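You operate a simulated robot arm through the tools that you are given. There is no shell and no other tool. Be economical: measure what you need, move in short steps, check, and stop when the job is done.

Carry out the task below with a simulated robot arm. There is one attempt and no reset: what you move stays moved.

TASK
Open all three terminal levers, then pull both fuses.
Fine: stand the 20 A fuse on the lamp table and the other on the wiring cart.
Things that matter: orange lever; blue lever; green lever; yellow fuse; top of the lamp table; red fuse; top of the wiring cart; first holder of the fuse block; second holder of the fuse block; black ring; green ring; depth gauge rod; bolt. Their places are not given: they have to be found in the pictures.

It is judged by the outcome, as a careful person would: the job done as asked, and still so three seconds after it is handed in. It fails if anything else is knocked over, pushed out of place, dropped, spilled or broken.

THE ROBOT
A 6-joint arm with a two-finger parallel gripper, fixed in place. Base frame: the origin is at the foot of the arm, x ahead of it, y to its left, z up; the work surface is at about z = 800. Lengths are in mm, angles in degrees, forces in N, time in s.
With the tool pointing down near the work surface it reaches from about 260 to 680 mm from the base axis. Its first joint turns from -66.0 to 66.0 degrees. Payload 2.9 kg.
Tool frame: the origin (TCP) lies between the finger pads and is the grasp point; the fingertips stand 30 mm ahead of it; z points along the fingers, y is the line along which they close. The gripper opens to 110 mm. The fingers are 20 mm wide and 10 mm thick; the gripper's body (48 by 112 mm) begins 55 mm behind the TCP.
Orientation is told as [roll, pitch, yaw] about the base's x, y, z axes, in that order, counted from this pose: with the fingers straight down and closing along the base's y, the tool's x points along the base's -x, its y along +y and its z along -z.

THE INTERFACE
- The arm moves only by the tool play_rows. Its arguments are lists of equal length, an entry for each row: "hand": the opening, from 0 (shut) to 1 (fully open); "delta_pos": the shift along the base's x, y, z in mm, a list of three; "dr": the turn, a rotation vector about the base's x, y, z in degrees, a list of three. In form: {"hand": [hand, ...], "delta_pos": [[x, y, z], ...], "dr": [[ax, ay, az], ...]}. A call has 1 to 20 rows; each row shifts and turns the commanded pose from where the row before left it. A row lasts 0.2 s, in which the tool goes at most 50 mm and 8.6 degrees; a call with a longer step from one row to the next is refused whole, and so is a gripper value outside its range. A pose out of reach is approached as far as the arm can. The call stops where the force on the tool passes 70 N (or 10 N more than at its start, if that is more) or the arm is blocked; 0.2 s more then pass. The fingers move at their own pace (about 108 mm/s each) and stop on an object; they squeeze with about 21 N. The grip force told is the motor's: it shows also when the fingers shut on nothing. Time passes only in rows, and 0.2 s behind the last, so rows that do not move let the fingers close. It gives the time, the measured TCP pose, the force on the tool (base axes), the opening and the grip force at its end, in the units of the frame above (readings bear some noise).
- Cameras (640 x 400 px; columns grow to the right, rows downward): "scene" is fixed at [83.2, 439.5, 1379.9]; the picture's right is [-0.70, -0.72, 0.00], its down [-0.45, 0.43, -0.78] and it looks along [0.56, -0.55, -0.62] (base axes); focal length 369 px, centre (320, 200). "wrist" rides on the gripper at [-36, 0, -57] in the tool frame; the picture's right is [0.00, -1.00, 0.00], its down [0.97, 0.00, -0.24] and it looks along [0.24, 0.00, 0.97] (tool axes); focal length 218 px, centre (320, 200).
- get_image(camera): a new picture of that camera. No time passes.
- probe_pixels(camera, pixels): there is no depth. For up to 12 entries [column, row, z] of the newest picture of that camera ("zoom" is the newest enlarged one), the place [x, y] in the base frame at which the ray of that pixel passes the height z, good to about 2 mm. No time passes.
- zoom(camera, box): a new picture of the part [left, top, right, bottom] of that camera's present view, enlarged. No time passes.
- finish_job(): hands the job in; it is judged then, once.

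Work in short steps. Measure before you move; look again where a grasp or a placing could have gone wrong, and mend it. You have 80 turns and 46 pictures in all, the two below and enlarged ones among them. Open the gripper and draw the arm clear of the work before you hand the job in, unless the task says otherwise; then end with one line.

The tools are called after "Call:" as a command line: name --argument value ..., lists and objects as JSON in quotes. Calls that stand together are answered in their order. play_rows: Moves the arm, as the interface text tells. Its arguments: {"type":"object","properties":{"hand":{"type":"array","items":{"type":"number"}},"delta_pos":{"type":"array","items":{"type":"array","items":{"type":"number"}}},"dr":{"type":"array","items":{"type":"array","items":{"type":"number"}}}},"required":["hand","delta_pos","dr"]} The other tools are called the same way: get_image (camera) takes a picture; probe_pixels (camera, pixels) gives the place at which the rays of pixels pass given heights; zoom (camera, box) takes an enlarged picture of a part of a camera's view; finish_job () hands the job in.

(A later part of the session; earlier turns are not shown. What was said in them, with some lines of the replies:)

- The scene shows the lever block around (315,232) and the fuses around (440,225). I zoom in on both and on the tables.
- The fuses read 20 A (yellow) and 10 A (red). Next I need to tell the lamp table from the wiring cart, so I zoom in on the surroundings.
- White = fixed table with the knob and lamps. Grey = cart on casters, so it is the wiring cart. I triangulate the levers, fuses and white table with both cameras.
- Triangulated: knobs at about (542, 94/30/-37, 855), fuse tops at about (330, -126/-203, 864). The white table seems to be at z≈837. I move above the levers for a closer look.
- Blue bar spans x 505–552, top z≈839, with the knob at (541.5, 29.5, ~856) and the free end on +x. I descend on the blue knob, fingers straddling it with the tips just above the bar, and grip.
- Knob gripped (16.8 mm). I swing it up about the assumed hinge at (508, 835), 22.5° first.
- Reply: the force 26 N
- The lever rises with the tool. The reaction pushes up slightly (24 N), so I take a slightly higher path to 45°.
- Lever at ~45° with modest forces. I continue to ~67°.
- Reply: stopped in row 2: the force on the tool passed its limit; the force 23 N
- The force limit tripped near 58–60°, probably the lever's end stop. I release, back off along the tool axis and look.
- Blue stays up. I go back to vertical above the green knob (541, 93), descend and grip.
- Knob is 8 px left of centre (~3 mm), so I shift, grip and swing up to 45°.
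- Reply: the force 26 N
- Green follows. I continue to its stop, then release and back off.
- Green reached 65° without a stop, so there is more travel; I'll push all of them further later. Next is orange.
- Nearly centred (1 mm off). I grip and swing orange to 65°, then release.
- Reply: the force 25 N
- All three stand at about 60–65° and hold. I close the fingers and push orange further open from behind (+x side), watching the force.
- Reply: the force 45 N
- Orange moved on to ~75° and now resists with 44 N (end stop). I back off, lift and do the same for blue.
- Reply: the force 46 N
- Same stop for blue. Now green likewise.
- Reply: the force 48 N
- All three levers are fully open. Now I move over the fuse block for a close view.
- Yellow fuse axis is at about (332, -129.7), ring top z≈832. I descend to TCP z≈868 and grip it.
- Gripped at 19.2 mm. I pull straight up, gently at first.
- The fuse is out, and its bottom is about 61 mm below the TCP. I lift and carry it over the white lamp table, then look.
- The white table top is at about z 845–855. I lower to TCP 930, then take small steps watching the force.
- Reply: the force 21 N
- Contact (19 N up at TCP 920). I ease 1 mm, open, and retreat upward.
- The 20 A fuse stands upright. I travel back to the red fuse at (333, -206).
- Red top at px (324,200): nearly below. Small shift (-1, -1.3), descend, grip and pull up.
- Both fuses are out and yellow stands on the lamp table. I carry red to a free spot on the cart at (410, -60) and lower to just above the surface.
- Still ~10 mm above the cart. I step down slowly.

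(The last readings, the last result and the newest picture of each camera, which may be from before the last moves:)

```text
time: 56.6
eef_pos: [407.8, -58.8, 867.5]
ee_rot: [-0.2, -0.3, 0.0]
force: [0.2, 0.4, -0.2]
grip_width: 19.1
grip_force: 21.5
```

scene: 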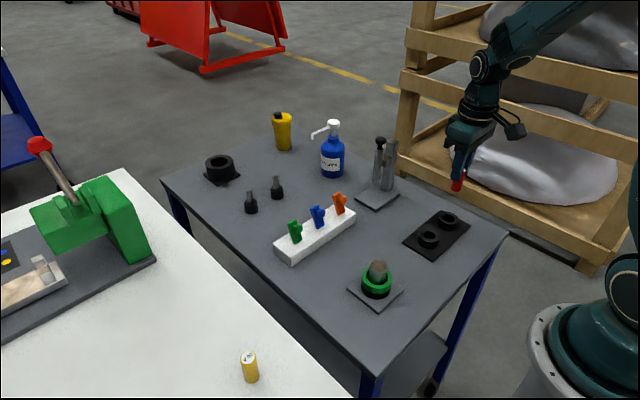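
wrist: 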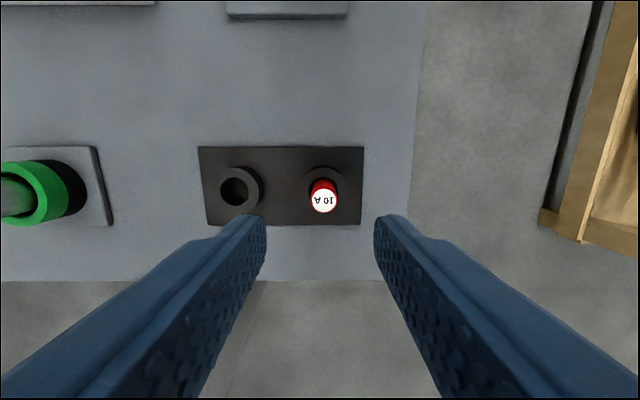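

Call:
play_rows --hand '[0, 0, 0, 0, 0]' --delta_pos '[[0, 0, -2], [0, 0, -2], [0, 0, -1.5], [0, 0, 0], [0, 0, 0]]' --dr '[[0, 0, 0], [0, 0, 0], [0, 0, 0], [0, 0, 0], [0, 0, 0]]'

```text
time: 57.8
eef_pos: [409.1, -58.2, 861.7]
ee_rot: [-0.1, -0.2, 0.0]
force: [0.2, 0.0, 3.1]
grip_width: 19.4
grip_force: 21.4
```

Call:
play_rows --hand '[0, 0, 0]' --delta_pos '[[0, 0, -1], [0, 0, -0.5], [0, 0, 0]]' --dr '[[0, 0, 0], [0, 0, 0], [0, 0, 0]]'

```text
time: 58.6
eef_pos: [409.6, -58.9, 860.1]
ee_rot: [0.0, -0.2, 0.0]
force: [-2.0, 2.1, 7.9]
grip_width: 19.3
grip_force: 21.8
```

In contact (8 N). I open, rise, and check.

Call:
play_rows --hand '[0.1, 0.2, 0.3, 0.4, 0.4]' --delta_pos '[[0, 0, 0], [0, 0, 0], [0, 0, 0], [0, 0, 0], [0, 0, 0]]' --dr '[[0, 0, 0], [0, 0, 0], [0, 0, 0], [0, 0, 0], [0, 0, 0]]'

Call:
play_rows --hand '[0.4, 0.4, 0.4, 0.4, 0.4, 0.4, 0.4, 0.4]' --delta_pos '[[0, 0, 15], [0, 0, 25], [0, 0, 40], [0, 0, 40], [0, 0, 40], [0, 0, 40], [-30, -20, 30], [-30, -20, 0]]' --dr '[[0, 0, 0], [0, 0, 0], [0, 0, 0], [0, 0, 0], [0, 0, 0], [0, 0, 0], [0, 0, 0], [0, 0, 0]]'

Call:
get_image --camera "scene"

Call:
get_image --camera "wrist"

```text
time: 59.8
eef_pos: [409.1, -59.3, 859.9]
ee_rot: [0.0, -0.2, 0.1]
force: [-0.4, 0.3, 0.1]
grip_width: 44.3
grip_force: 0.1
```

```text
time: 61.6
eef_pos: [351.9, -96.1, 1087.0]
ee_rot: [0.0, -0.2, 0.1]
force: [0.2, 1.0, 0.0]
grip_width: 43.8
grip_force: 0.1
```

```text
9 pictures are left
```

scene: 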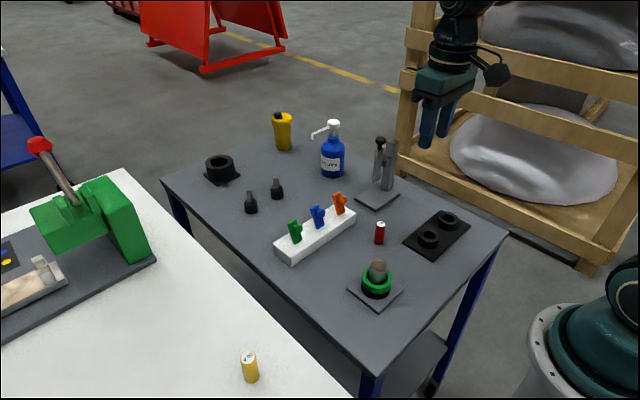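

```text
8 pictures are left
```

wrist: 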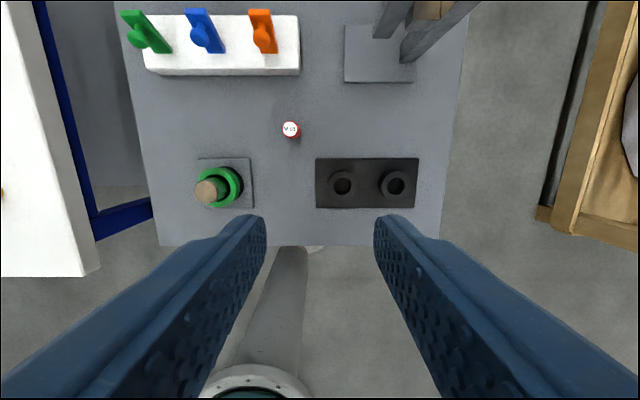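

Both fuses stand upright, all levers are open, nothing else has moved and the arm is clear. I hand in the job.

Call:
finish_job

```text
The job is handed in.
```

All three terminal levers are open to their stops. The 20 A (yellow) fuse stands on the white table and the 10 A (red) fuse on the grey cart. I took the white table as the lamp table and the grey one, which is on casters, as the wiring cart; I saw no labels confirming this.
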